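You operate a simulated robot arm through the tools that you are given. There is no shell and no other tool. Be economical: measure what you need, move in short steps, check, and stop when the job is done.

You run a simulated robot arm. Do the job below in one go: nothing can be reset, and whatever is moved stays where it is left.

## Task
Dry the black block on the warmer at Warm, under the clear lid.
Fine: till its felt goes dull; dial back to Off; open the clear lid once the lamp is out. Where these are worked on the way, their far stop is far enough and under half their travel is too little: clear lid.

Only the result counts: the job must be done as asked and must still hold three seconds after the hand-in. Knocking over, shifting, dropping, spilling or breaking anything else fails it. Lids that push on must go on centred and level and be pressed home; caps that screw on are set level and turned clockwise until they are tight.

## Robot
A 6-joint arm with a two-finger parallel gripper, fixed in place. Base frame: the origin is at the foot of the arm, x ahead of it, y to its left, z up. Units: mm, degrees, N and s.
With the tool pointing down near the work surface it reaches from about 140 to 580 mm from the base axis. Its first joint turns from -66.0 to 66.0 degrees. Payload 2.1 kg.
The tool frame sits at the grasp point between the pads (the TCP): z along the fingers, y along the line on which they close. The tips reach 30 mm beyond it. Largest opening 94 mm; finger width 28, thickness 10; the body of the gripper, 50 by 96 mm, starts 55 mm behind the TCP.
Orientation is told as [roll, pitch, yaw] about the base's x, y, z axes, in that order, counted from this pose: with the fingers straight down and closing along the base's y, the tool's x points along the base's -x, its y along +y and its z along -z.

## Interface
- The arm moves only by the tool jog_arm. Its argument "steps" is one flat list of numbers, 7 for each row, row after row: the turn, a rotation vector about the tool's x, y, z in units of 45 degrees (1.0 is 45 degrees), then the shift along the tool's x, y, z in units of 100 mm (1.0 is 100 mm), then the gripper command, from -1 (shut) to 1 (fully open), values between in proportion. In form: [wx, wy, wz, x, y, z, fingers, wx, wy, wz, x, y, z, fingers, ...]. A call has 1 to 10 rows; each row is the pose to reach, as a shift and turn from the pose commanded when the call began, along the tool's axes at that moment. A call with a number of a shift or a turn outside -1 to 1 is refused whole. Each row takes 0.2 s and may step no farther than 50 mm and 8.6 degrees from the row before; otherwise, or with a gripper value out of range, the whole call is refused. A pose out of reach is approached as far as the arm can. The call stops where the force on the tool passes 70 N (or 10 N more than at its start, if that is more) or the arm is blocked; 0.2 s more then pass. Each finger travels about 72 mm/s and halts on what it meets, pressing with about 32 N; the grip force reading is that of the motor and also rises with nothing between the fingers. The clock runs only during rows and for 0.2 s after the last one: add rows that repeat a pose to give the fingers time. It gives the time, the measured TCP pose, the force on the tool (base axes), the opening and the grip force at its end, in the units of the frame above (readings bear some noise), with the torque about the TCP (base axes, N m) and any sound that the robot's microphone picked up.
- Cameras (640 x 400 px; columns grow to the right, rows downward): "scene" is fixed at [63.5, -375.6, 496.5]; the picture's right is [0.70, -0.71, 0.00], its down [-0.33, -0.32, -0.89] and it looks along [0.63, 0.62, -0.46] (base axes); focal length 356 px, centre (320, 200). "wrist" rides on the gripper at [76, 14, -102] in the tool frame; the picture's right is [-0.18, 0.98, 0.00], its down [-0.75, -0.14, -0.64] and it looks along [-0.63, -0.12, 0.77] (tool axes); focal length 243 px, centre (320, 200). There is no depth. A picture from a camera that has moved, and an enlarged one, comes with that camera's place and axes in the base frame and with its lens.
- grab_frame(camera): a new picture of that camera. It takes no simulated time.
- enlarge(camera, box): a new picture of the part [left, top, right, bottom] of that camera's present view, enlarged. It takes no simulated time.
- close_job(): hands the job in; it is judged then, once.

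Work in short steps. Places have to be worked out from the pictures, the camera data and where the tool is seen: move nearer, look again, correct. Check each grasp and each placing, and mend what went wrong. You have 120 turns and 76 pictures in all, those below and enlarged ones among them. Open the gripper and draw the arm clear of the work before you hand the job in, unless the task says otherwise; then end with one line.

The tools are called as name(argument=value, ...) on one line, values as JSON. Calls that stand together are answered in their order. jog_arm: Moves the arm, as the interface text tells. Its arguments: {"type":"object","properties":{"steps":{"type":"array"}},"required":["steps"]} The other tools are called the same way: grab_frame (camera) takes a picture; enlarge (camera, box) takes an enlarged picture of a part of a camera's view; close_job () hands the job in.

At the start:

```text
t: 0.0
tcp_pos: [364.0, -22.0, 326.5]
tool_rot: [0.0, 0.0, 0.0]
contact_force: [-0.1, 0.4, 0.6]
moment: [0.03, 0.01, -0.01]
gripper_width: 94.1
gripper_force: 0.0
```

scene: 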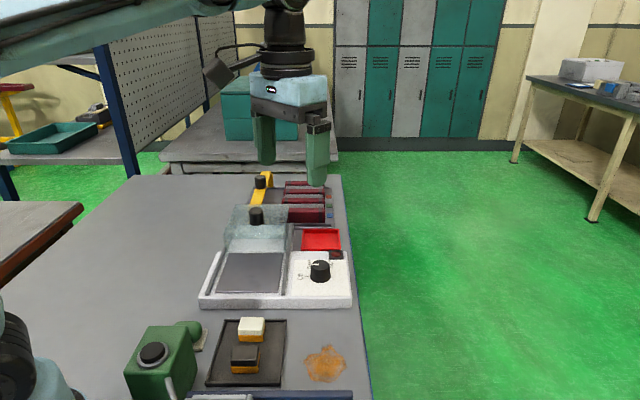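
wrist: 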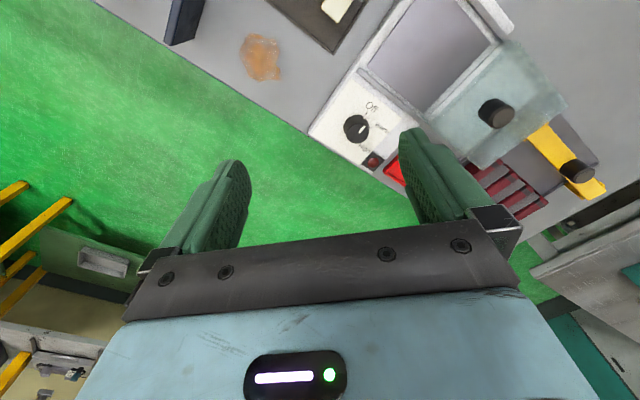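

The scene shows a warmer with a sliding/hinged clear lid, a dial, and a tray with blocks. I'll look closer.

enlarge(camera="scene", box=[190, 160, 370, 310])

enlarge(camera="scene", box=[110, 290, 370, 400])

enlarge(camera="wrist", box=[230, 0, 640, 240])

```text
2.67 times, centred on (280, 235) of scene
camera zoom: at [63.5, -375.6, 496.5], right [0.7, -0.71, 0.0], down [-0.33, -0.32, -0.89], along [0.63, 0.62, -0.46], focal length 949 px, centre (427, 107)
```

zoom: 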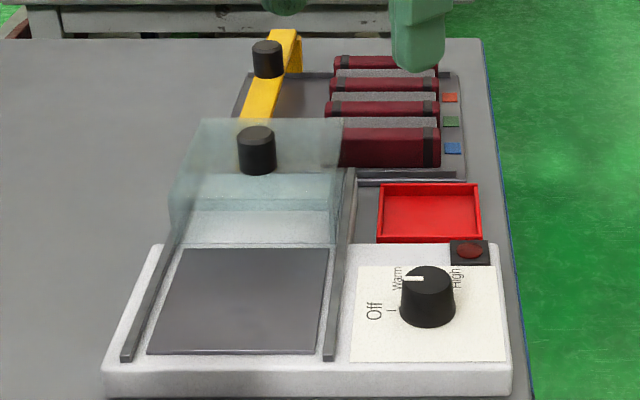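

```text
2.46 times, centred on (240, 345) of scene
camera zoom: at [63.5, -375.6, 496.5], right [0.7, -0.71, 0.0], down [-0.33, -0.32, -0.89], along [0.63, 0.62, -0.46], focal length 876 px, centre (517, -157)
```

zoom: 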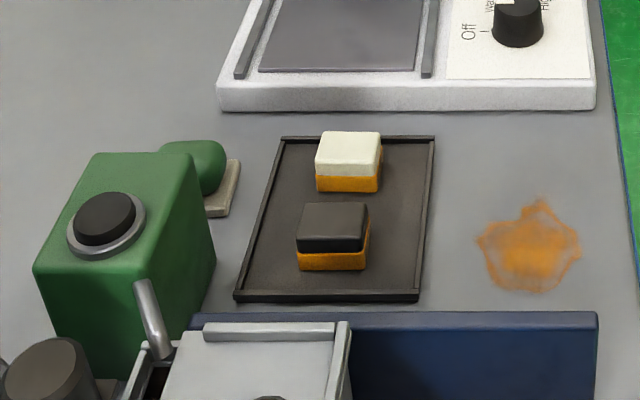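

```text
1.56 times, centred on (435, 120) of wrist
camera zoom: at [287.1, -8.8, 430.9], right [0.18, 0.98, 0.0], down [0.75, -0.14, 0.64], along [0.63, -0.12, -0.77], focal length 379 px, centre (140, 325)
```

zoom: 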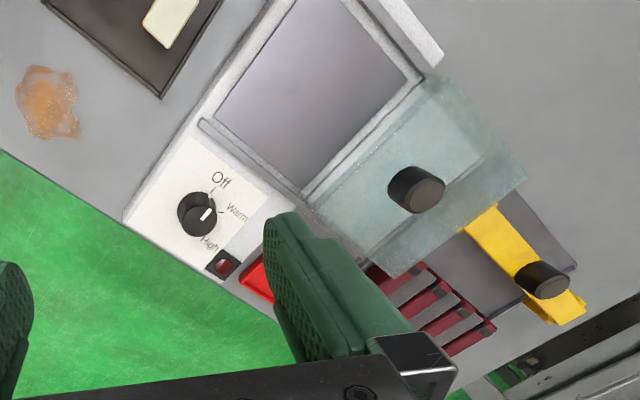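

The dial top works out at about (458,19,60) and the black block at about (247,-35). The set-up is yawed about 45°. I'll move the arm back 100 mm for a wrist view of the blocks and warmer.

jog_arm(steps=[0, 0, 0, 0.45, 0, 0, -0.2, 0, 0, 0, 0.9, 0, 0, -0.2, 0, 0, 0, 1, 0, 0, -0.2, 0, 0, 0, 1, 0, 0, -0.2])

grab_frame(camera="wrist")

```text
t: 1.0
tcp_pos: [263.3, -23.1, 326.7]
tool_rot: [0.1, -0.1, 0.0]
contact_force: [-0.5, -0.5, 0.3]
moment: [-0.01, -0.02, 0.0]
gripper_width: 37.7
gripper_force: 0.1
```

```text
70 pictures are left
camera wrist: at [186.3, -9.6, 430.3], right [0.18, 0.98, 0.0], down [0.75, -0.14, 0.64], along [0.63, -0.12, -0.77], focal length 243 px, centre (320, 200)
```

wrist: 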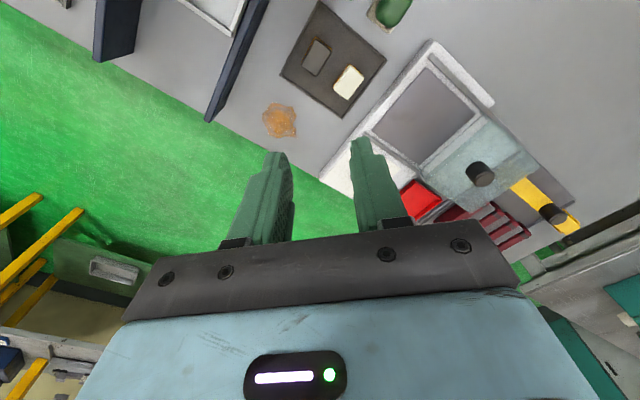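

The blocks are in view now. I'll enlarge the tray and the warmer for accurate measurement.

enlarge(camera="wrist", box=[260, 0, 420, 100])

enlarge(camera="wrist", box=[340, 30, 600, 200])

enlarge(camera="scene", box=[190, 300, 350, 400])

```text
4.00 times, centred on (340, 50) of wrist
camera zoom: at [186.3, -9.6, 430.3], right [0.18, 0.98, 0.0], down [0.75, -0.14, 0.64], along [0.63, -0.12, -0.77], focal length 970 px, centre (240, 800)
```

zoom: 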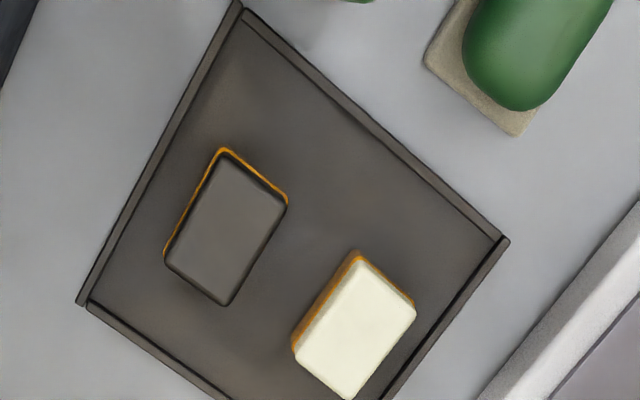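

```text
2.35 times, centred on (470, 115) of wrist
camera zoom: at [186.3, -9.6, 430.3], right [0.18, 0.98, 0.0], down [0.75, -0.14, 0.64], along [0.63, -0.12, -0.77], focal length 571 px, centre (-33, 400)
```

zoom: 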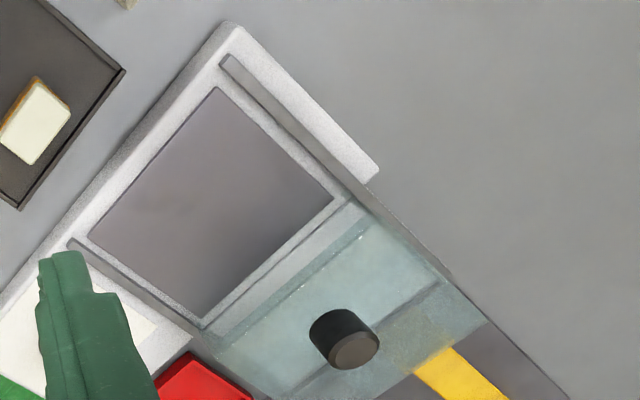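

```text
4.00 times, centred on (270, 350) of scene
camera zoom: at [63.5, -375.6, 496.5], right [0.7, -0.71, 0.0], down [-0.33, -0.32, -0.89], along [0.63, 0.62, -0.46], focal length 1424 px, centre (520, -400)
```

zoom: 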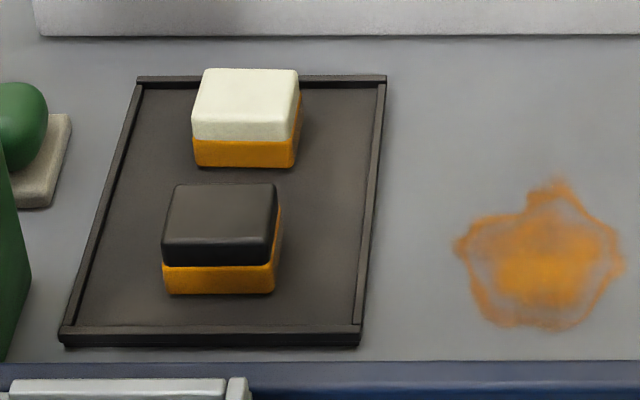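

The black block measures about 27×40 mm, centred near (252,-28), top at about z 29, with its short axis at about 49°. The plate is centred near (381,133) at z 25. I'll yaw -41°, open to 50 mm and descend part way above the block.

jog_arm(steps=[0, 0, 0.18, 0.03, -0.01, 0.2, 0.06, 0, 0, 0.36, 0.05, -0.02, 0.4, 0.06, 0, 0, 0.54, 0.08, -0.03, 0.6, 0.06, 0, 0, 0.72, 0.1, -0.04, 0.8, 0.06, 0, 0, 0.9, 0.113, -0.05, 1.0, 0.06, 0, 0, 0.9, 0.113, -0.05, 1.0, 0.06])

grab_frame(camera="wrist")

```text
t: 2.4
tcp_pos: [251.9, -27.8, 226.5]
tool_rot: [0.0, 0.0, -40.6]
contact_force: [-0.1, -1.0, 0.0]
moment: [-0.02, 0.02, 0.01]
gripper_width: 49.8
gripper_force: 0.1
```

```text
66 pictures are left
camera wrist: at [203.5, 31.9, 330.0], right [0.78, 0.63, 0.0], down [0.48, -0.6, 0.64], along [0.4, -0.5, -0.77], focal length 243 px, centre (320, 200)
```

wrist: 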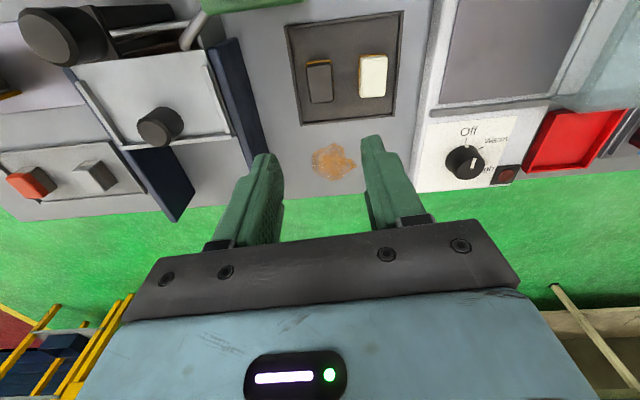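

The view is nearly aligned with the block. I'll enlarge the block and the dial.

enlarge(camera="wrist", box=[280, 10, 440, 110])

enlarge(camera="wrist", box=[410, 100, 570, 200])

```text
4.00 times, centred on (360, 60) of wrist
camera zoom: at [203.5, 31.9, 330.0], right [0.78, 0.63, 0.0], down [0.48, -0.6, 0.64], along [0.4, -0.5, -0.77], focal length 970 px, centre (160, 760)
```

zoom: 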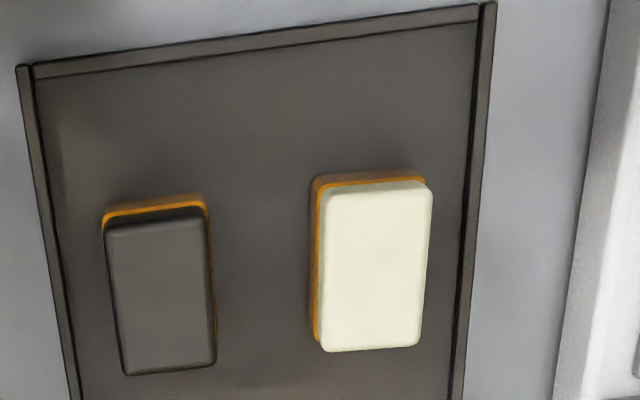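

```text
4.00 times, centred on (490, 150) of wrist
camera zoom: at [203.5, 31.9, 330.0], right [0.78, 0.63, 0.0], down [0.48, -0.6, 0.64], along [0.4, -0.5, -0.77], focal length 970 px, centre (-360, 400)
```

zoom: 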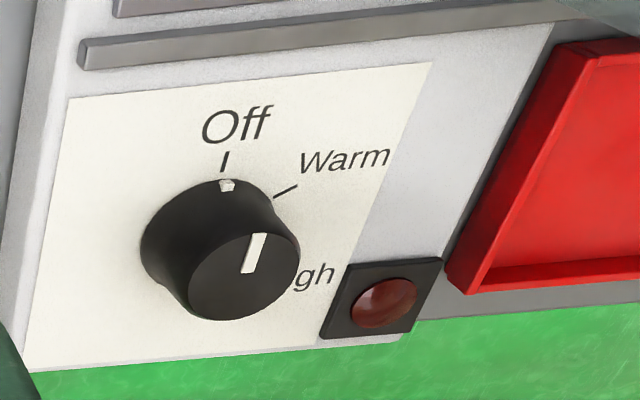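

The dial reads Off and Warm lies about 55° clockwise. The block is at (251.5,-27) with yaw close to 45°, so I'll trim the yaw and descend.

jog_arm(steps=[0, 0, 0.095, 0.008, 0.003, 0.4, 0.06, 0, 0, 0.095, 0.008, 0.003, 0.8, 0.06, 0, 0, 0.095, 0.008, 0.003, 1.0, 0.06])

jog_arm(steps=[0, 0, 0, 0, 0, 0.3, 0.06, 0, 0, 0, 0, 0, 0.6, 0.06, 0, 0, 0, 0, 0, 0.75, 0.06])

grab_frame(camera="wrist")

enlarge(camera="scene", box=[190, 300, 350, 400])

```text
t: 3.2
tcp_pos: [251.9, -26.3, 126.3]
tool_rot: [0.0, 0.0, -44.8]
contact_force: [1.2, -0.1, -1.0]
moment: [0.07, 0.0, 0.01]
gripper_width: 49.8
gripper_force: 0.1
```

```text
t: 4.0
tcp_pos: [252.6, -26.1, 51.9]
tool_rot: [0.0, 0.0, -44.9]
contact_force: [0.1, -0.1, -0.7]
moment: [-0.04, -0.01, -0.03]
gripper_width: 49.7
gripper_force: 0.1
```

```text
63 pictures are left
camera wrist: at [207.7, 37.1, 155.2], right [0.82, 0.57, 0.0], down [0.43, -0.63, 0.64], along [0.37, -0.53, -0.77], focal length 243 px, centre (320, 200)
```

wrist: 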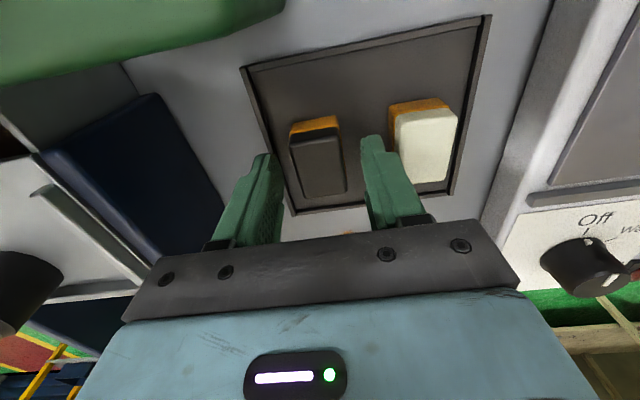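

```text
4.00 times, centred on (270, 350) of scene
camera zoom: at [63.5, -375.6, 496.5], right [0.7, -0.71, 0.0], down [-0.33, -0.32, -0.89], along [0.63, 0.62, -0.46], focal length 1424 px, centre (520, -400)
```

zoom: 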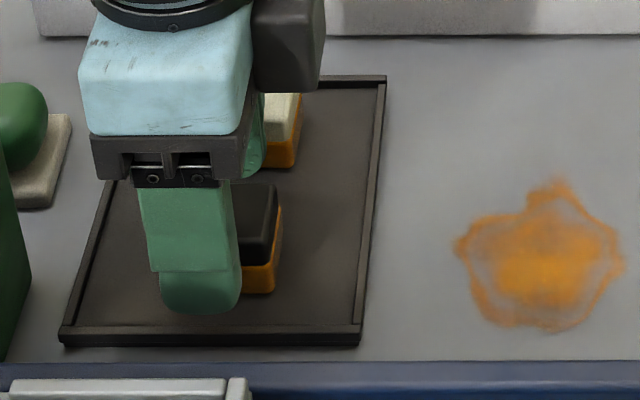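

The fingers straddle the black block correctly and clear the white one. I'll descend 13 mm and close.

jog_arm(steps=[0, 0, 0, 0, 0, 0.07, 0.06, 0, 0, 0, 0, 0, 0.13, 0.06, 0, 0, 0, 0, 0, 0.13, -0.3, 0, 0, 0, 0, 0, 0.13, -0.6, 0, 0, 0, 0, 0, 0.13, -0.6, 0, 0, 0, 0, 0, 0.13, -0.6])

grab_frame(camera="wrist")

```text
t: 4.8
tcp_pos: [249.7, -29.6, 39.5]
tool_rot: [-1.0, 0.1, -44.9]
contact_force: [-7.7, -8.4, 16.9]
moment: [-0.66, 0.38, -0.15]
gripper_width: 39.5
gripper_force: 5.5
stopped in row 3: the force on the tool passed its limit at 75 N (the readings are from after the stop); the commanded pose is now the measured one
```

```text
61 pictures are left
camera wrist: at [206.4, 35.0, 142.7], right [0.82, 0.57, -0.02], down [0.44, -0.63, 0.64], along [0.35, -0.54, -0.77], focal length 243 px, centre (320, 200)
```

wrist: 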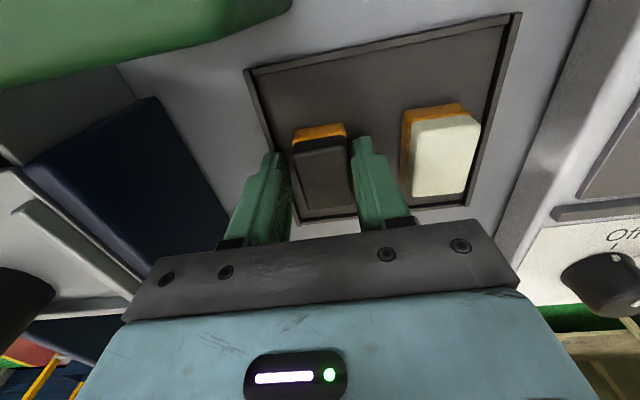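

The force limit tripped, probably because the tips reached the tray floor (z ≈ 9). I'll lift 5 mm, level the tool and reopen to recheck.

jog_arm(steps=[0, 0, 0, 0, 0, -0.02, -0.05, -0.016, 0.016, 0, 0, 0, -0.05, 0.06, -0.016, 0.016, 0, 0, 0, -0.05, 0.06])

enlarge(camera="wrist", box=[240, 90, 500, 250])

enlarge(camera="scene", box=[190, 300, 350, 400])

```text
t: 5.6
tcp_pos: [249.8, -27.1, 44.9]
tool_rot: [0.1, 0.8, -44.9]
contact_force: [0.5, 0.1, -0.1]
moment: [0.0, 0.04, -0.01]
gripper_width: 49.7
gripper_force: 0.0
```

```text
2.46 times, centred on (370, 170) of wrist
camera zoom: at [207.1, 33.9, 149.1], right [0.82, 0.57, 0.0], down [0.44, -0.64, 0.63], along [0.36, -0.52, -0.78], focal length 597 px, centre (197, 274)
```

zoom: 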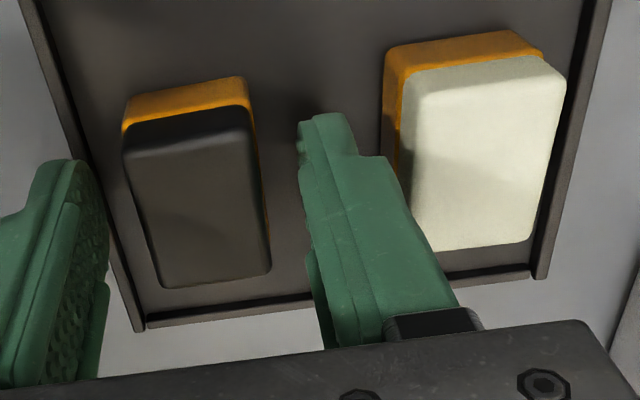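

```text
4.00 times, centred on (270, 350) of scene
camera zoom: at [63.5, -375.6, 496.5], right [0.7, -0.71, 0.0], down [-0.33, -0.32, -0.89], along [0.63, 0.62, -0.46], focal length 1424 px, centre (520, -400)
```

zoom: 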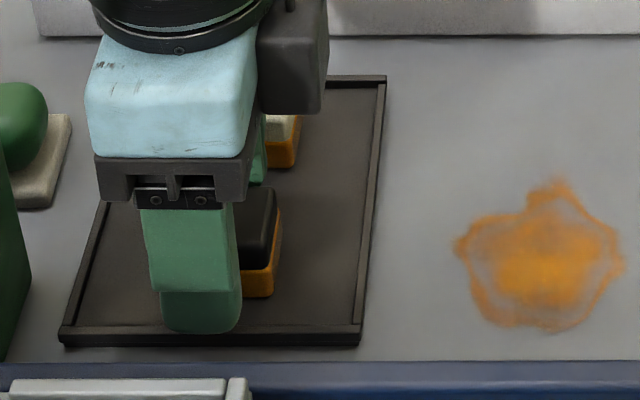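

The left finger had landed on the tray's rim, not the floor (rim at about -32 mm along the closing axis). Gripping with the tips just above rim height, z ≈ 13, still overlaps the block by about 15 mm. I'll level, shift 1.5 mm, lower 2 mm and close.

jog_arm(steps=[0, -0.016, 0, 0, -0.01, 0.018, 0.0, 0, -0.016, 0, 0, -0.015, 0.018, -0.2, 0, -0.016, 0, 0, -0.015, 0.018, -0.4, 0, -0.016, 0, 0, -0.015, 0.018, -0.6, 0, -0.016, 0, 0, -0.015, 0.018, -0.7, 0, -0.016, 0, 0, -0.015, 0.018, -0.7])

enlarge(camera="wrist", box=[240, 90, 500, 250])

```text
t: 7.0
tcp_pos: [249.1, -28.4, 43.3]
tool_rot: [0.0, 0.1, -44.9]
contact_force: [0.1, -1.2, 0.6]
moment: [-0.05, -0.05, 0.0]
gripper_width: 29.0
gripper_force: 32.0
```

```text
2.46 times, centred on (370, 170) of wrist
camera zoom: at [204.9, 33.8, 146.2], right [0.82, 0.57, 0.0], down [0.43, -0.63, 0.64], along [0.36, -0.53, -0.77], focal length 597 px, centre (197, 274)
```

zoom: 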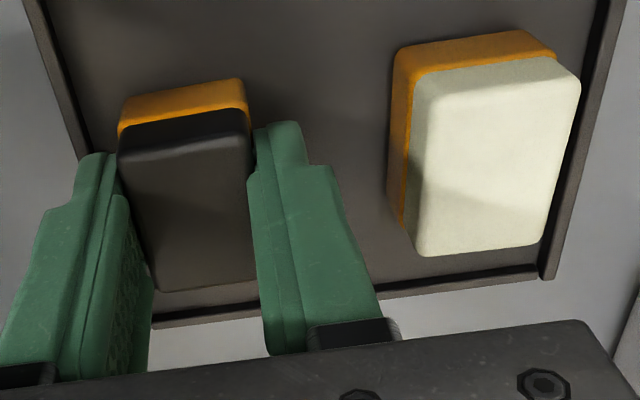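

The grip is firm at 29 mm wide. I'll lift 100 mm and check.

jog_arm(steps=[0, 0, 0, 0, 0, -0.2, -0.7, 0, 0, 0, 0, 0, -0.6, -0.7, 0, 0, 0, 0, 0, -1.0, -0.7, 0, 0, 0, 0, 0, -1.0, -0.7])

enlarge(camera="scene", box=[160, 160, 400, 400])

```text
t: 8.0
tcp_pos: [249.6, -30.5, 142.7]
tool_rot: [0.0, 0.0, -44.9]
contact_force: [-0.2, -0.3, 0.3]
moment: [0.0, 0.01, 0.01]
gripper_width: 13.8
gripper_force: 0.0
```

```text
1.67 times, centred on (280, 280) of scene
camera zoom: at [63.5, -375.6, 496.5], right [0.7, -0.71, 0.0], down [-0.33, -0.32, -0.89], along [0.63, 0.62, -0.46], focal length 593 px, centre (387, 67)
```

zoom: 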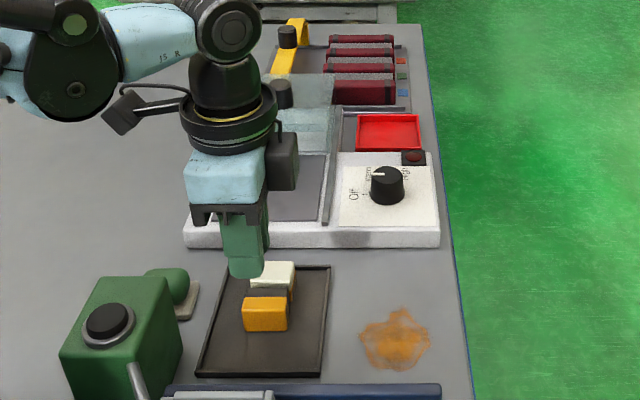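

The block slipped out and has tipped. I'll look closely at how it lies.

enlarge(camera="scene", box=[215, 310, 311, 370])

grab_frame(camera="wrist")

enlarge(camera="wrist", box=[260, 20, 440, 130])

```text
6.67 times, centred on (263, 340) of scene
camera zoom: at [63.5, -375.6, 496.5], right [0.7, -0.71, 0.0], down [-0.33, -0.32, -0.89], along [0.63, 0.62, -0.46], focal length 2373 px, centre (700, -733)
```

zoom: 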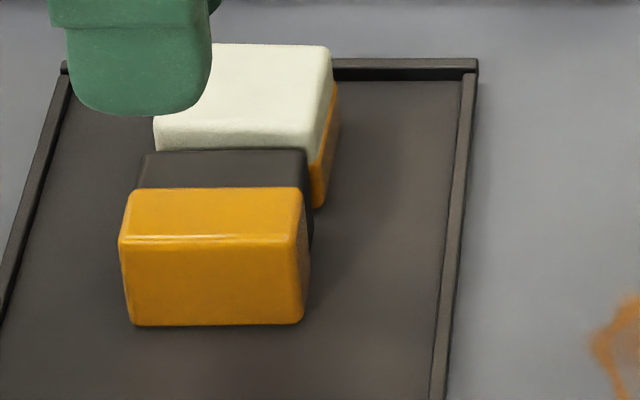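

```text
55 pictures are left
camera wrist: at [205.1, 32.7, 245.6], right [0.82, 0.57, 0.0], down [0.43, -0.63, 0.64], along [0.36, -0.53, -0.77], focal length 243 px, centre (320, 200)
```

wrist: 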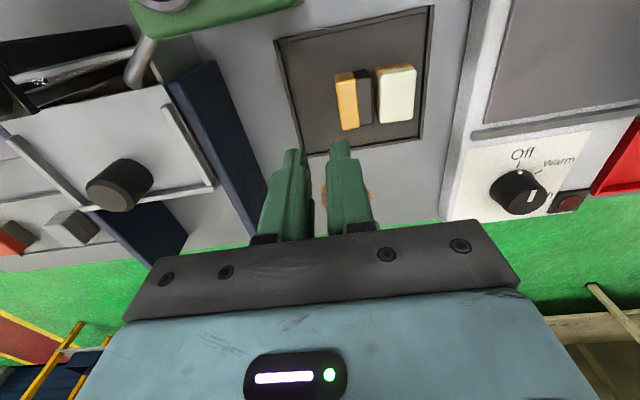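

```text
3.56 times, centred on (350, 75) of wrist
camera zoom: at [205.1, 32.7, 245.6], right [0.82, 0.57, 0.0], down [0.43, -0.63, 0.64], along [0.36, -0.53, -0.77], focal length 863 px, centre (213, 644)
```

zoom: 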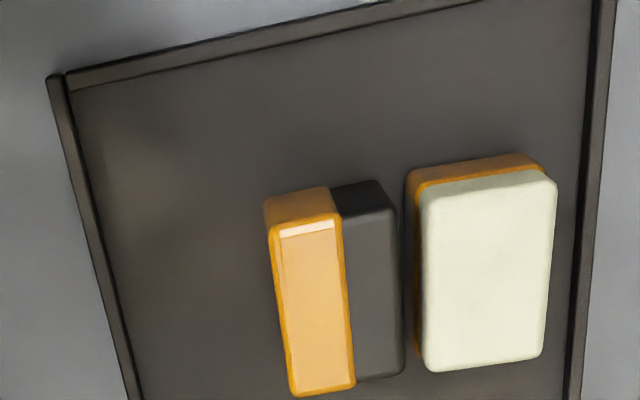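

The block now stands on its long side with the felt facing the white block. My grip was on slippery felt. I plan to regrip it by its long ends on the orange part, with the tool yawed to -135°. Then I'll lean the tool over the plate and release, so it settles felt up. First I'll test whether the wrist can yaw that far.

jog_arm(steps=[0, 0, 0.18, 0, 0, -0.1, 0.1, 0, 0, 0.36, 0, 0, -0.2, 0.35, 0, 0, 0.54, 0, 0, -0.2, 0.35, 0, 0, 0.72, 0, 0, -0.2, 0.35, 0, 0, 0.9, 0, 0, -0.2, 0.35, 0, 0, 1.0, 0, 0, -0.2, 0.35])

jog_arm(steps=[0, 0, 0.18, 0, 0, 0, 0.35, 0, 0, 0.36, 0, 0, 0, 0.35, 0, 0, 0.54, 0, 0, 0, 0.35, 0, 0, 0.72, 0, 0, 0, 0.35, 0, 0, 0.9, 0, 0, 0, 0.35, 0, 0, 1.0, 0, 0, 0, 0.35])

grab_frame(camera="wrist")

```text
t: 9.4
tcp_pos: [249.5, -29.4, 163.0]
tool_rot: [0.0, 0.2, -90.1]
contact_force: [0.7, 0.0, 0.1]
moment: [0.0, 0.01, 0.0]
gripper_width: 63.2
gripper_force: 0.0
```

```text
t: 10.8
tcp_pos: [249.2, -29.3, 162.0]
tool_rot: [-0.1, 0.0, -135.0]
contact_force: [0.0, 0.6, 0.6]
moment: [0.02, -0.02, -0.03]
gripper_width: 63.4
gripper_force: 0.0
```

```text
53 pictures are left
camera wrist: at [312.9, 13.5, 265.8], right [0.56, -0.83, 0.0], down [-0.63, -0.43, 0.64], along [-0.53, -0.36, -0.77], focal length 243 px, centre (320, 200)
```

wrist: 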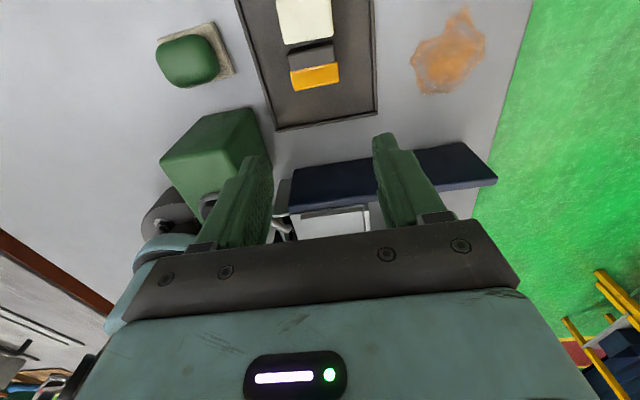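

Yaw -135° is reachable. I'll enlarge to locate the block exactly.

enlarge(camera="wrist", box=[230, 20, 390, 120])

```text
4.00 times, centred on (310, 70) of wrist
camera zoom: at [312.9, 13.5, 265.8], right [0.56, -0.83, 0.0], down [-0.63, -0.43, 0.64], along [-0.53, -0.36, -0.77], focal length 970 px, centre (360, 720)
```

zoom: 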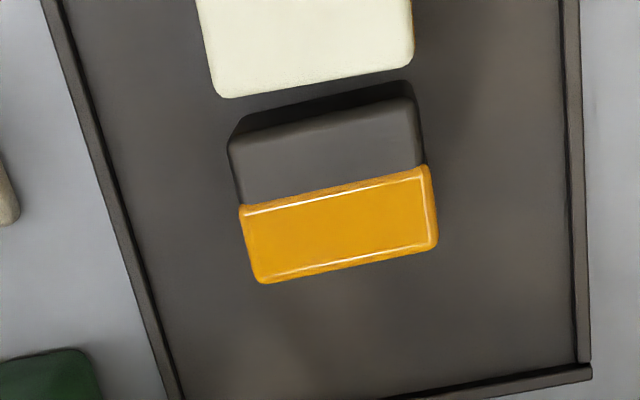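

The orange half's top is centred at (266,-13,33) with its long axis exactly at -45°. I'll move above it, offset 5 mm toward the felt, and go to z 72 to check.

jog_arm(steps=[0, 0, 0, 0.14, 0, 0.2, 0.35, 0, 0, 0, 0.282, 0.002, 0.5, 0.35, 0, 0, 0, 0.282, 0.002, 0.9, 0.35, 0, 0, 0, 0.282, 0.002, 0.9, 0.35])

grab_frame(camera="wrist")

enlarge(camera="scene", box=[190, 290, 350, 390])

```text
t: 11.8
tcp_pos: [267.9, -9.6, 71.4]
tool_rot: [-0.1, 0.0, -134.9]
contact_force: [-0.6, 0.0, 0.3]
moment: [0.04, -0.04, -0.02]
gripper_width: 63.5
gripper_force: 0.1
```

```text
51 pictures are left
camera wrist: at [331.7, 34.1, 175.5], right [0.57, -0.82, 0.0], down [-0.63, -0.43, 0.64], along [-0.53, -0.36, -0.77], focal length 243 px, centre (320, 200)
```

wrist: 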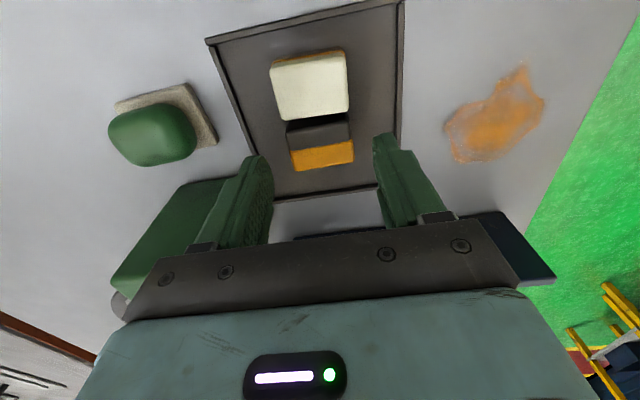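

```text
4.00 times, centred on (270, 340) of scene
camera zoom: at [63.5, -375.6, 496.5], right [0.7, -0.71, 0.0], down [-0.33, -0.32, -0.89], along [0.63, 0.62, -0.46], focal length 1424 px, centre (520, -360)
```

zoom: 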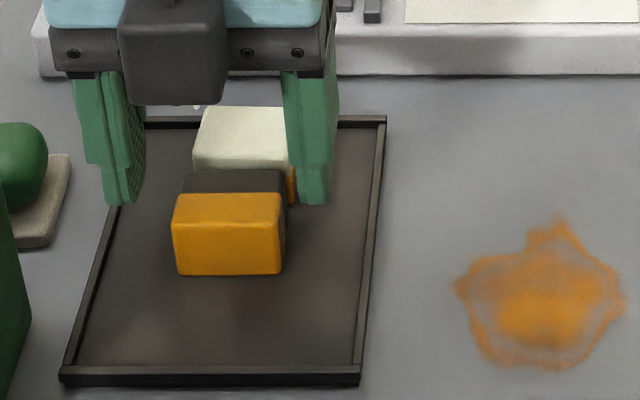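

The alignment is good, and I measured the box on the gripper's -x side: it will clear when leaning. I'll descend to z 40 with the opening at 56 mm, then close.

jog_arm(steps=[0, 0, 0, 0.01, 0.01, 0.1, 0.19, 0, 0, 0, 0.01, 0.01, 0.2, 0.19, 0, 0, 0, 0.01, 0.01, 0.31, 0.19, 0, 0, 0, 0.01, 0.01, 0.31, 0.1, 0, 0, 0, 0.01, 0.01, 0.31, -0.1, 0, 0, 0, 0.01, 0.01, 0.31, -0.3, 0, 0, 0, 0.01, 0.01, 0.31, -0.4, 0, 0, 0, 0.01, 0.01, 0.31, -0.5])

grab_frame(camera="wrist")

```text
t: 13.6
tcp_pos: [271.1, -8.8, 41.4]
tool_rot: [-0.1, 0.1, -135.0]
contact_force: [-1.0, 0.1, 0.6]
moment: [0.0, 0.01, -0.02]
gripper_width: 40.9
gripper_force: 31.6
```

```text
49 pictures are left
camera wrist: at [334.0, 33.5, 145.0], right [0.57, -0.82, 0.0], down [-0.63, -0.44, 0.64], along [-0.53, -0.36, -0.77], focal length 243 px, centre (320, 200)
```

wrist: 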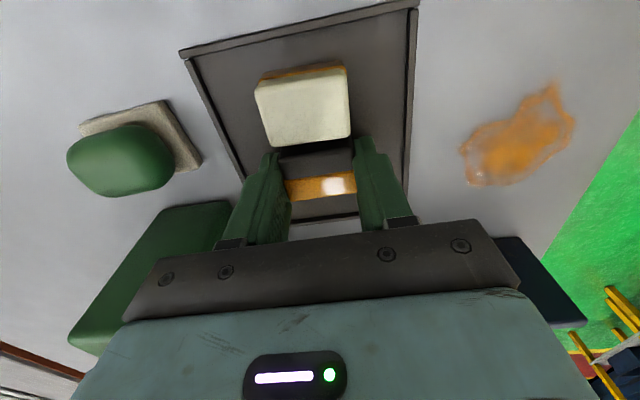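

It is gripped at 40.9 mm on the orange. I'll lift slowly.

jog_arm(steps=[0, 0, 0, 0, 0, -0.1, -0.5, 0, 0, 0, 0, 0, -0.25, -0.5, 0, 0, 0, 0, 0, -0.45, -0.5, 0, 0, 0, 0, 0, -0.65, -0.5, 0, 0, 0, 0, 0, -0.85, -0.5, 0, 0, 0, 0, 0, -1.0, -0.5])

enlarge(camera="scene", box=[170, 210, 410, 360])

```text
t: 15.0
tcp_pos: [271.3, -8.5, 142.2]
tool_rot: [-0.2, 0.0, -134.9]
contact_force: [0.3, -1.2, -1.1]
moment: [-0.01, 0.0, 0.04]
gripper_width: 40.9
gripper_force: 32.4
```

```text
2.67 times, centred on (290, 285) of scene
camera zoom: at [63.5, -375.6, 496.5], right [0.7, -0.71, 0.0], down [-0.33, -0.32, -0.89], along [0.63, 0.62, -0.46], focal length 949 px, centre (400, -27)
```

zoom: 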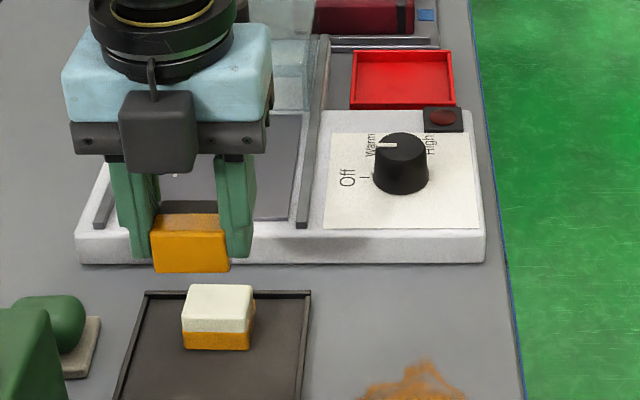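

The block is held securely. I'll carry it over the warmer plate.

jog_arm(steps=[0, 0, 0, 0.2, -0.04, 0, -0.5, 0, 0, 0, 0.5, -0.1, 0, -0.5, 0, 0, 0, 0.8, -0.16, 0, -0.5, 0, 0, 0, 1.0, -0.22, 0, -0.5])

jog_arm(steps=[0, 0.18, 0, 0.2, 0, 0, -0.5, 0, 0.36, 0, 0.5, 0, 0, -0.5, 0, 0.54, 0, 0.6, 0, 0, -0.5, 0, 0.72, 0, 0.7, 0, 0, -0.5, 0, 0.72, 0, 0.7, 0, 0, -0.5])

grab_frame(camera="scene")

grab_frame(camera="wrist")

```text
t: 16.0
tcp_pos: [325.1, 75.4, 142.7]
tool_rot: [0.0, 0.0, -134.9]
contact_force: [-0.2, -0.6, -0.3]
moment: [-0.02, 0.02, -0.01]
gripper_width: 41.2
gripper_force: 31.5
```

```text
t: 17.2
tcp_pos: [375.7, 126.4, 142.0]
tool_rot: [-0.1, 32.5, -135.0]
contact_force: [0.6, -0.6, -0.8]
moment: [-0.04, 0.02, 0.0]
gripper_width: 41.0
gripper_force: 31.9
```

```text
47 pictures are left
```

scene: 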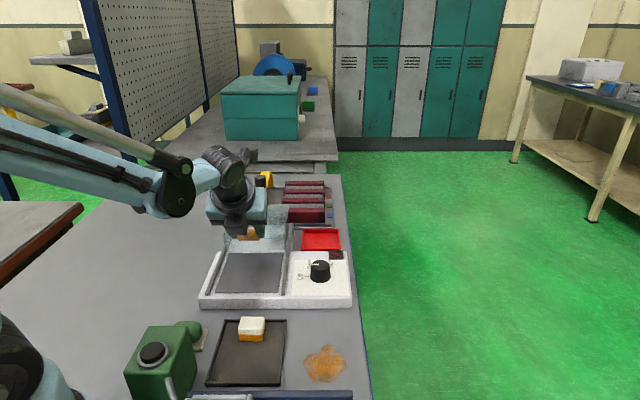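

```text
46 pictures are left
camera wrist: at [391.5, 122.0, 269.9], right [0.59, -0.8, -0.1], down [-0.79, -0.6, 0.14], along [-0.17, 0.0, -0.99], focal length 243 px, centre (320, 200)
```

wrist: 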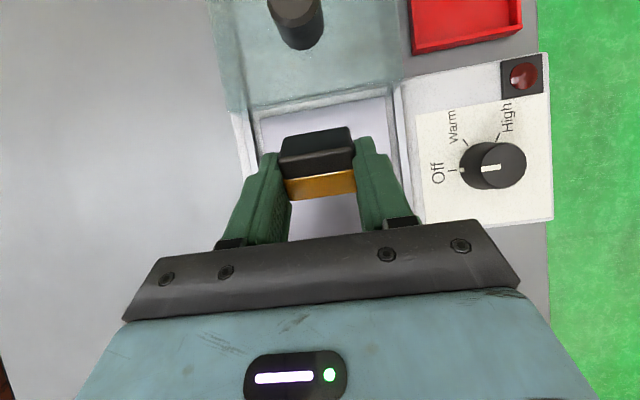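

The block is held above the plate at a lean of 32.5°. I'll continue the lean to about 54° and go down 60 mm.

jog_arm(steps=[0, 0.16, 0, -0.107, 0, 0.169, -0.5, 0, 0.32, 0, -0.215, 0, 0.337, -0.5, 0, 0.48, 0, -0.322, 0, 0.506, -0.5, 0, 0.48, 0, -0.322, 0, 0.506, -0.5])

enlarge(camera="scene", box=[180, 190, 360, 310])

grab_frame(camera="wrist")

```text
t: 18.2
tcp_pos: [374.8, 127.2, 81.7]
tool_rot: [-0.1, 54.1, -135.1]
contact_force: [0.4, 0.4, 0.8]
moment: [0.0, 0.06, 0.04]
gripper_width: 41.3
gripper_force: 31.9
```

```text
3.33 times, centred on (270, 250) of scene
camera zoom: at [63.5, -375.6, 496.5], right [0.7, -0.71, 0.0], down [-0.33, -0.32, -0.89], along [0.63, 0.62, -0.46], focal length 1187 px, centre (487, 33)
```

zoom: 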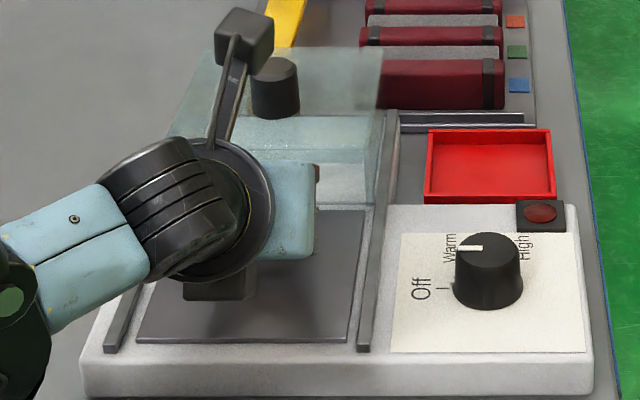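

```text
44 pictures are left
camera wrist: at [358.0, 88.7, 204.4], right [0.62, -0.77, -0.15], down [-0.78, -0.58, -0.23], along [0.09, 0.26, -0.96], focal length 243 px, centre (320, 200)
```

wrist: 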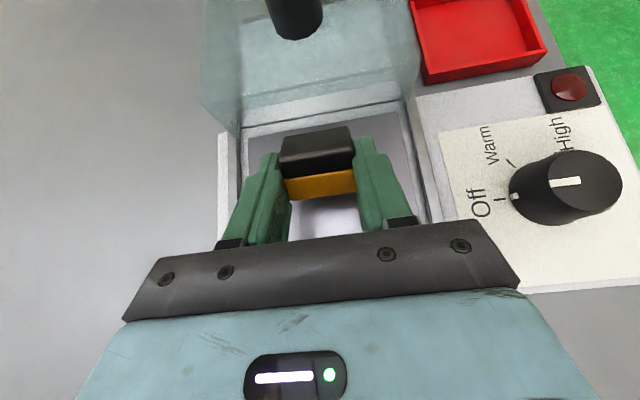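

The block leans as planned. I'll lower to just above the expected contact height.

jog_arm(steps=[0, 0, 0, -0.081, 0, 0.059, -0.5, 0, 0, 0, -0.13, 0, 0.094, -0.5, 0, 0, 0, -0.162, 0, 0.117, -0.5, 0, 0, 0, -0.17, 0, 0.123, -0.5])

jog_arm(steps=[0, 0, 0, -0.016, 0, 0.012, -0.5, 0, 0, 0, -0.024, 0, 0.018, -0.5])

enlarge(camera="wrist", box=[200, 60, 460, 230])

```text
t: 19.2
tcp_pos: [381.1, 127.1, 75.9]
tool_rot: [0.0, 54.1, -135.0]
contact_force: [0.4, 0.1, -0.9]
moment: [0.0, 0.02, -0.01]
gripper_width: 41.3
gripper_force: 31.9
out of reach, approached as far as the arm can: row 1, 2, 3, 4
```

```text
t: 19.8
tcp_pos: [382.6, 127.8, 74.9]
tool_rot: [0.0, 54.1, -135.1]
contact_force: [-1.0, -0.6, 0.0]
moment: [0.0, 0.01, -0.03]
gripper_width: 41.0
gripper_force: 32.4
```

```text
2.35 times, centred on (330, 145) of wrist
camera zoom: at [364.9, 89.4, 197.2], right [0.62, -0.77, -0.15], down [-0.78, -0.58, -0.23], along [0.09, 0.26, -0.96], focal length 571 px, centre (296, 329)
```

zoom: 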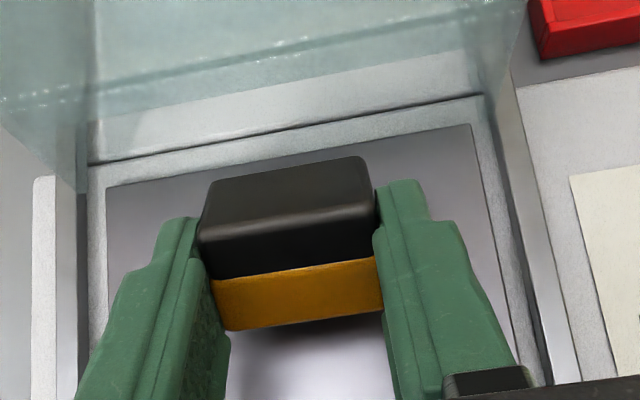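

The arm cannot go lower here at this lean. I'll try moving 20 mm outward along the slide axis while lowering.

jog_arm(steps=[0, 0, 0, 0.059, 0, 0.081, -0.5, 0, 0, 0, 0.118, 0, 0.162, -0.5, 0, 0, 0, 0.07, 0, 0.2, -0.5, 0, 0, 0, 0.02, 0, 0.235, -0.5, 0, 0, 0, -0.012, 0, 0.255, -0.5])

```text
t: 21.0
tcp_pos: [399.3, 142.7, 65.0]
tool_rot: [-0.4, 54.1, -135.2]
contact_force: [-9.1, -0.3, 28.3]
moment: [0.35, -0.25, 0.12]
gripper_width: 41.2
gripper_force: 31.8
out of reach, approached as far as the arm can: row 4, 5
```

An upward force of 28 N appeared at z 65, so something has touched. I'll look.

enlarge(camera="wrist", box=[200, 60, 460, 230])

enlarge(camera="scene", box=[180, 190, 360, 310])

```text
2.35 times, centred on (330, 145) of wrist
camera zoom: at [381.6, 104.1, 187.5], right [0.62, -0.77, -0.15], down [-0.78, -0.58, -0.23], along [0.09, 0.27, -0.96], focal length 571 px, centre (296, 329)
```

zoom: 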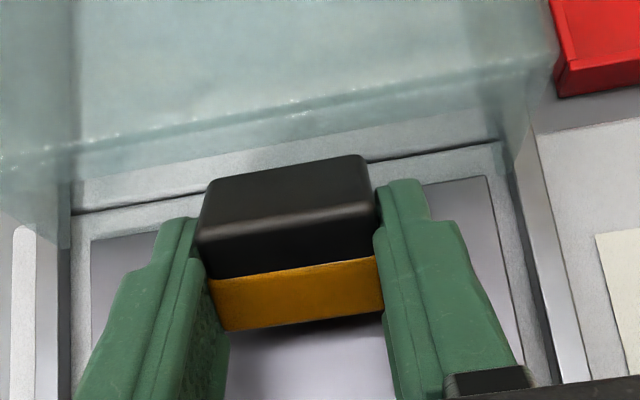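

```text
3.33 times, centred on (270, 250) of scene
camera zoom: at [63.4, -375.6, 496.5], right [0.7, -0.71, 0.0], down [-0.33, -0.32, -0.89], along [0.63, 0.62, -0.46], focal length 1187 px, centre (487, 33)
```

zoom: 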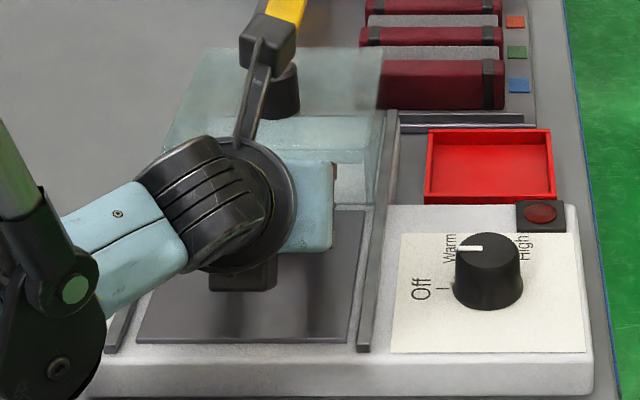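

The block's pivot edge is resting on the plate, whose height is about 33 mm. I'll ease up 1 mm and slowly open so the block settles onto its orange base.

jog_arm(steps=[0, 0, 0, 0.008, 0, -0.006, -0.5, 0, 0, 0, 0.008, 0, -0.006, -0.1, 0, 0, 0, 0.008, 0, -0.006, 0.0, 0, 0, 0, 0.008, 0, -0.006, 0.1, 0, 0, 0, 0.008, 0, -0.006, 0.1])

enlarge(camera="wrist", box=[200, 60, 460, 230])

```text
t: 22.2
tcp_pos: [399.1, 142.3, 64.1]
tool_rot: [-0.1, 54.0, -135.0]
contact_force: [0.1, 0.7, 0.6]
moment: [-0.01, -0.01, -0.01]
gripper_width: 51.7
gripper_force: 0.0
```

```text
2.35 times, centred on (330, 145) of wrist
camera zoom: at [382.2, 103.8, 188.0], right [0.62, -0.77, -0.15], down [-0.78, -0.58, -0.23], along [0.09, 0.26, -0.96], focal length 571 px, centre (296, 329)
```

zoom: 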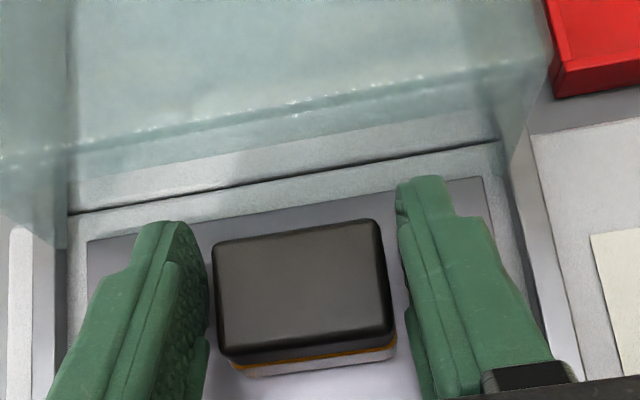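

The block has settled felt up on the plate. I'll open a bit more and retract along the tool axis.

jog_arm(steps=[0, 0, 0, 0, 0, 0, 0.25, 0, 0, 0, 0.05, 0, -0.1, 0.25, 0, 0, 0, 0.2, 0, -0.3, 0.25, 0, 0, 0, 0.5, 0, -0.5, 0.25, 0, 0, 0, 0.8, 0, -0.7, 0.25])

enlarge(camera="scene", box=[180, 160, 360, 310])

```text
t: 23.4
tcp_pos: [393.2, 133.8, 170.9]
tool_rot: [-0.1, 54.0, -135.0]
contact_force: [0.1, -0.4, -0.1]
moment: [0.03, 0.0, -0.03]
gripper_width: 58.6
gripper_force: 0.0
```

```text
2.67 times, centred on (270, 235) of scene
camera zoom: at [63.5, -375.6, 496.5], right [0.7, -0.71, 0.0], down [-0.33, -0.32, -0.89], along [0.63, 0.62, -0.46], focal length 949 px, centre (453, 107)
```

zoom: 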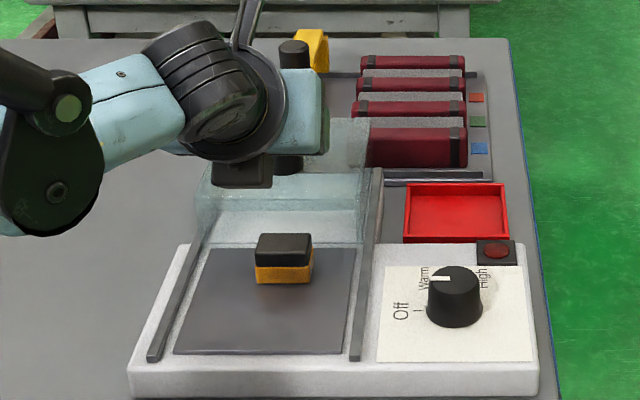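

The block sits well on the plate. I locate the lid knob at about (450,203), top z≈117. I'll untilt the tool.

jog_arm(steps=[0, -0.18, 0, 0, 0, -0.1, 0.25, 0, -0.36, 0, 0, 0, -0.2, 0.25, 0, -0.54, 0, 0, 0, -0.3, 0.25, 0, -0.72, 0, 0, 0, -0.4, 0.25, 0, -0.9, 0, 0, 0, -0.4, 0.25, 0, -1.0, 0, 0, 0, -0.4, 0.25])

jog_arm(steps=[0, -0.2, 0, 0, 0, 0, 0.0, 0, -0.2, 0, 0, 0, 0, 0.0])

jog_arm(steps=[0, 0, -0.18, 0, 0, 0, 0.0, 0, 0, -0.36, 0, 0, 0, 0.0, 0, 0, -0.54, 0, 0, 0, 0.0, 0, 0, -0.72, 0, 0, 0, 0.0, 0, 0, -0.9, 0, 0, 0, 0.0, 0, 0, -1.0, 0, 0, 0, 0.0])

jog_arm(steps=[0, 0, -0.18, 0, 0, 0, 0.0, 0, 0, -0.36, 0, 0, 0, 0.0, 0, 0, -0.54, 0, 0, 0, 0.0, 0, 0, -0.72, 0, 0, 0, 0.0, 0, 0, -0.9, 0, 0, 0, 0.0, 0, 0, -1.0, 0, 0, 0, 0.0])

grab_frame(camera="wrist")

```text
t: 24.8
tcp_pos: [369.3, 111.7, 194.4]
tool_rot: [-0.1, 8.9, -134.8]
contact_force: [-0.4, -0.5, -0.6]
moment: [-0.01, -0.02, 0.01]
gripper_width: 58.7
gripper_force: 0.0
```

```text
refused: row 1 steps farther than a row can; nothing moved
```

```text
t: 26.2
tcp_pos: [371.1, 112.0, 194.3]
tool_rot: [6.4, 6.4, -89.4]
contact_force: [0.1, 0.4, 0.4]
moment: [0.02, 0.01, 0.03]
gripper_width: 46.9
gripper_force: 0.1
```

```text
t: 27.6
tcp_pos: [369.9, 110.6, 194.8]
tool_rot: [9.0, 0.0, -44.7]
contact_force: [0.7, -0.5, -1.1]
moment: [0.03, 0.02, -0.02]
gripper_width: 47.2
gripper_force: 0.1
```

```text
38 pictures are left
camera wrist: at [314.2, 163.0, 299.1], right [0.81, 0.56, 0.15], down [0.37, -0.7, 0.61], along [0.45, -0.44, -0.78], focal length 243 px, centre (320, 200)
```

wrist: 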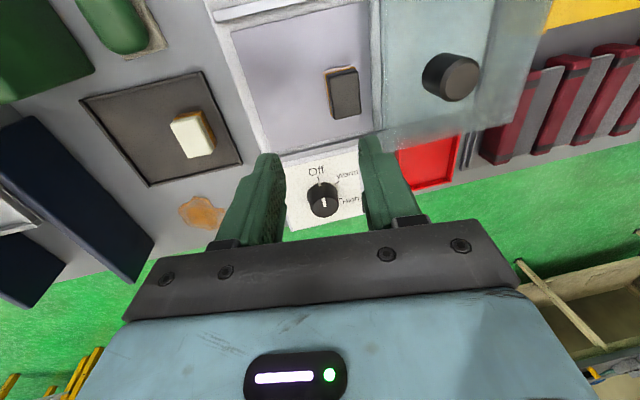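

The tool is still rolled by 9°. I'll level it and look at the lid closely.

jog_arm(steps=[0.1, 0, 0, 0, 0, 0, 0.0, 0.2, 0, 0, 0, 0, 0, 0.0, 0.2, 0, 0, 0, 0, 0, 0.0])

enlarge(camera="wrist", box=[210, 0, 570, 220])

enlarge(camera="scene", box=[200, 170, 370, 280])

```text
t: 28.4
tcp_pos: [368.8, 111.6, 195.2]
tool_rot: [0.0, 0.1, -45.0]
contact_force: [-0.2, -0.5, 0.0]
moment: [-0.02, 0.01, 0.03]
gripper_width: 47.1
gripper_force: 0.1
```

```text
1.78 times, centred on (390, 110) of wrist
camera zoom: at [325.9, 175.0, 298.2], right [0.82, 0.57, 0.0], down [0.43, -0.63, 0.64], along [0.36, -0.53, -0.77], focal length 431 px, centre (196, 360)
```

zoom: 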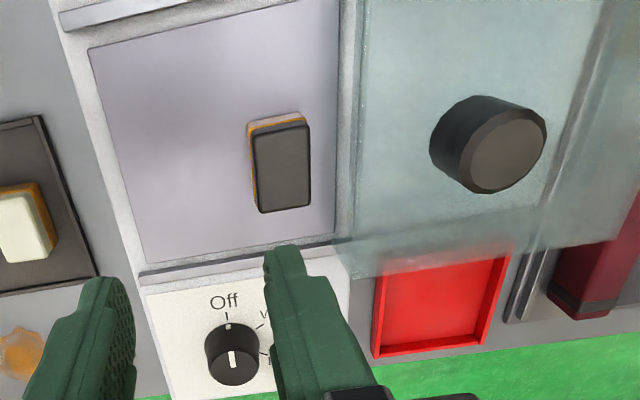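

```text
3.64 times, centred on (285, 225) of scene
camera zoom: at [63.5, -375.6, 496.5], right [0.7, -0.71, 0.0], down [-0.33, -0.32, -0.89], along [0.63, 0.62, -0.46], focal length 1294 px, centre (447, 109)
```

zoom: 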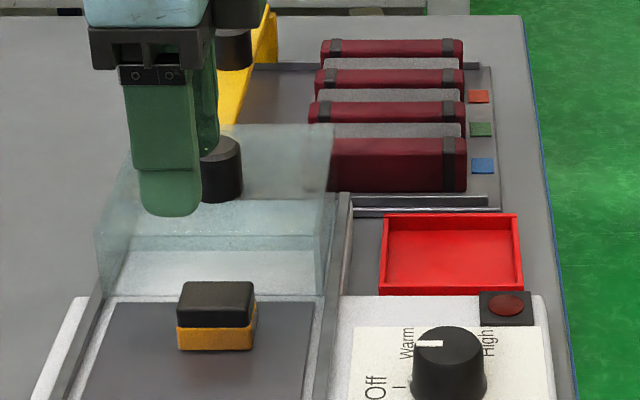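

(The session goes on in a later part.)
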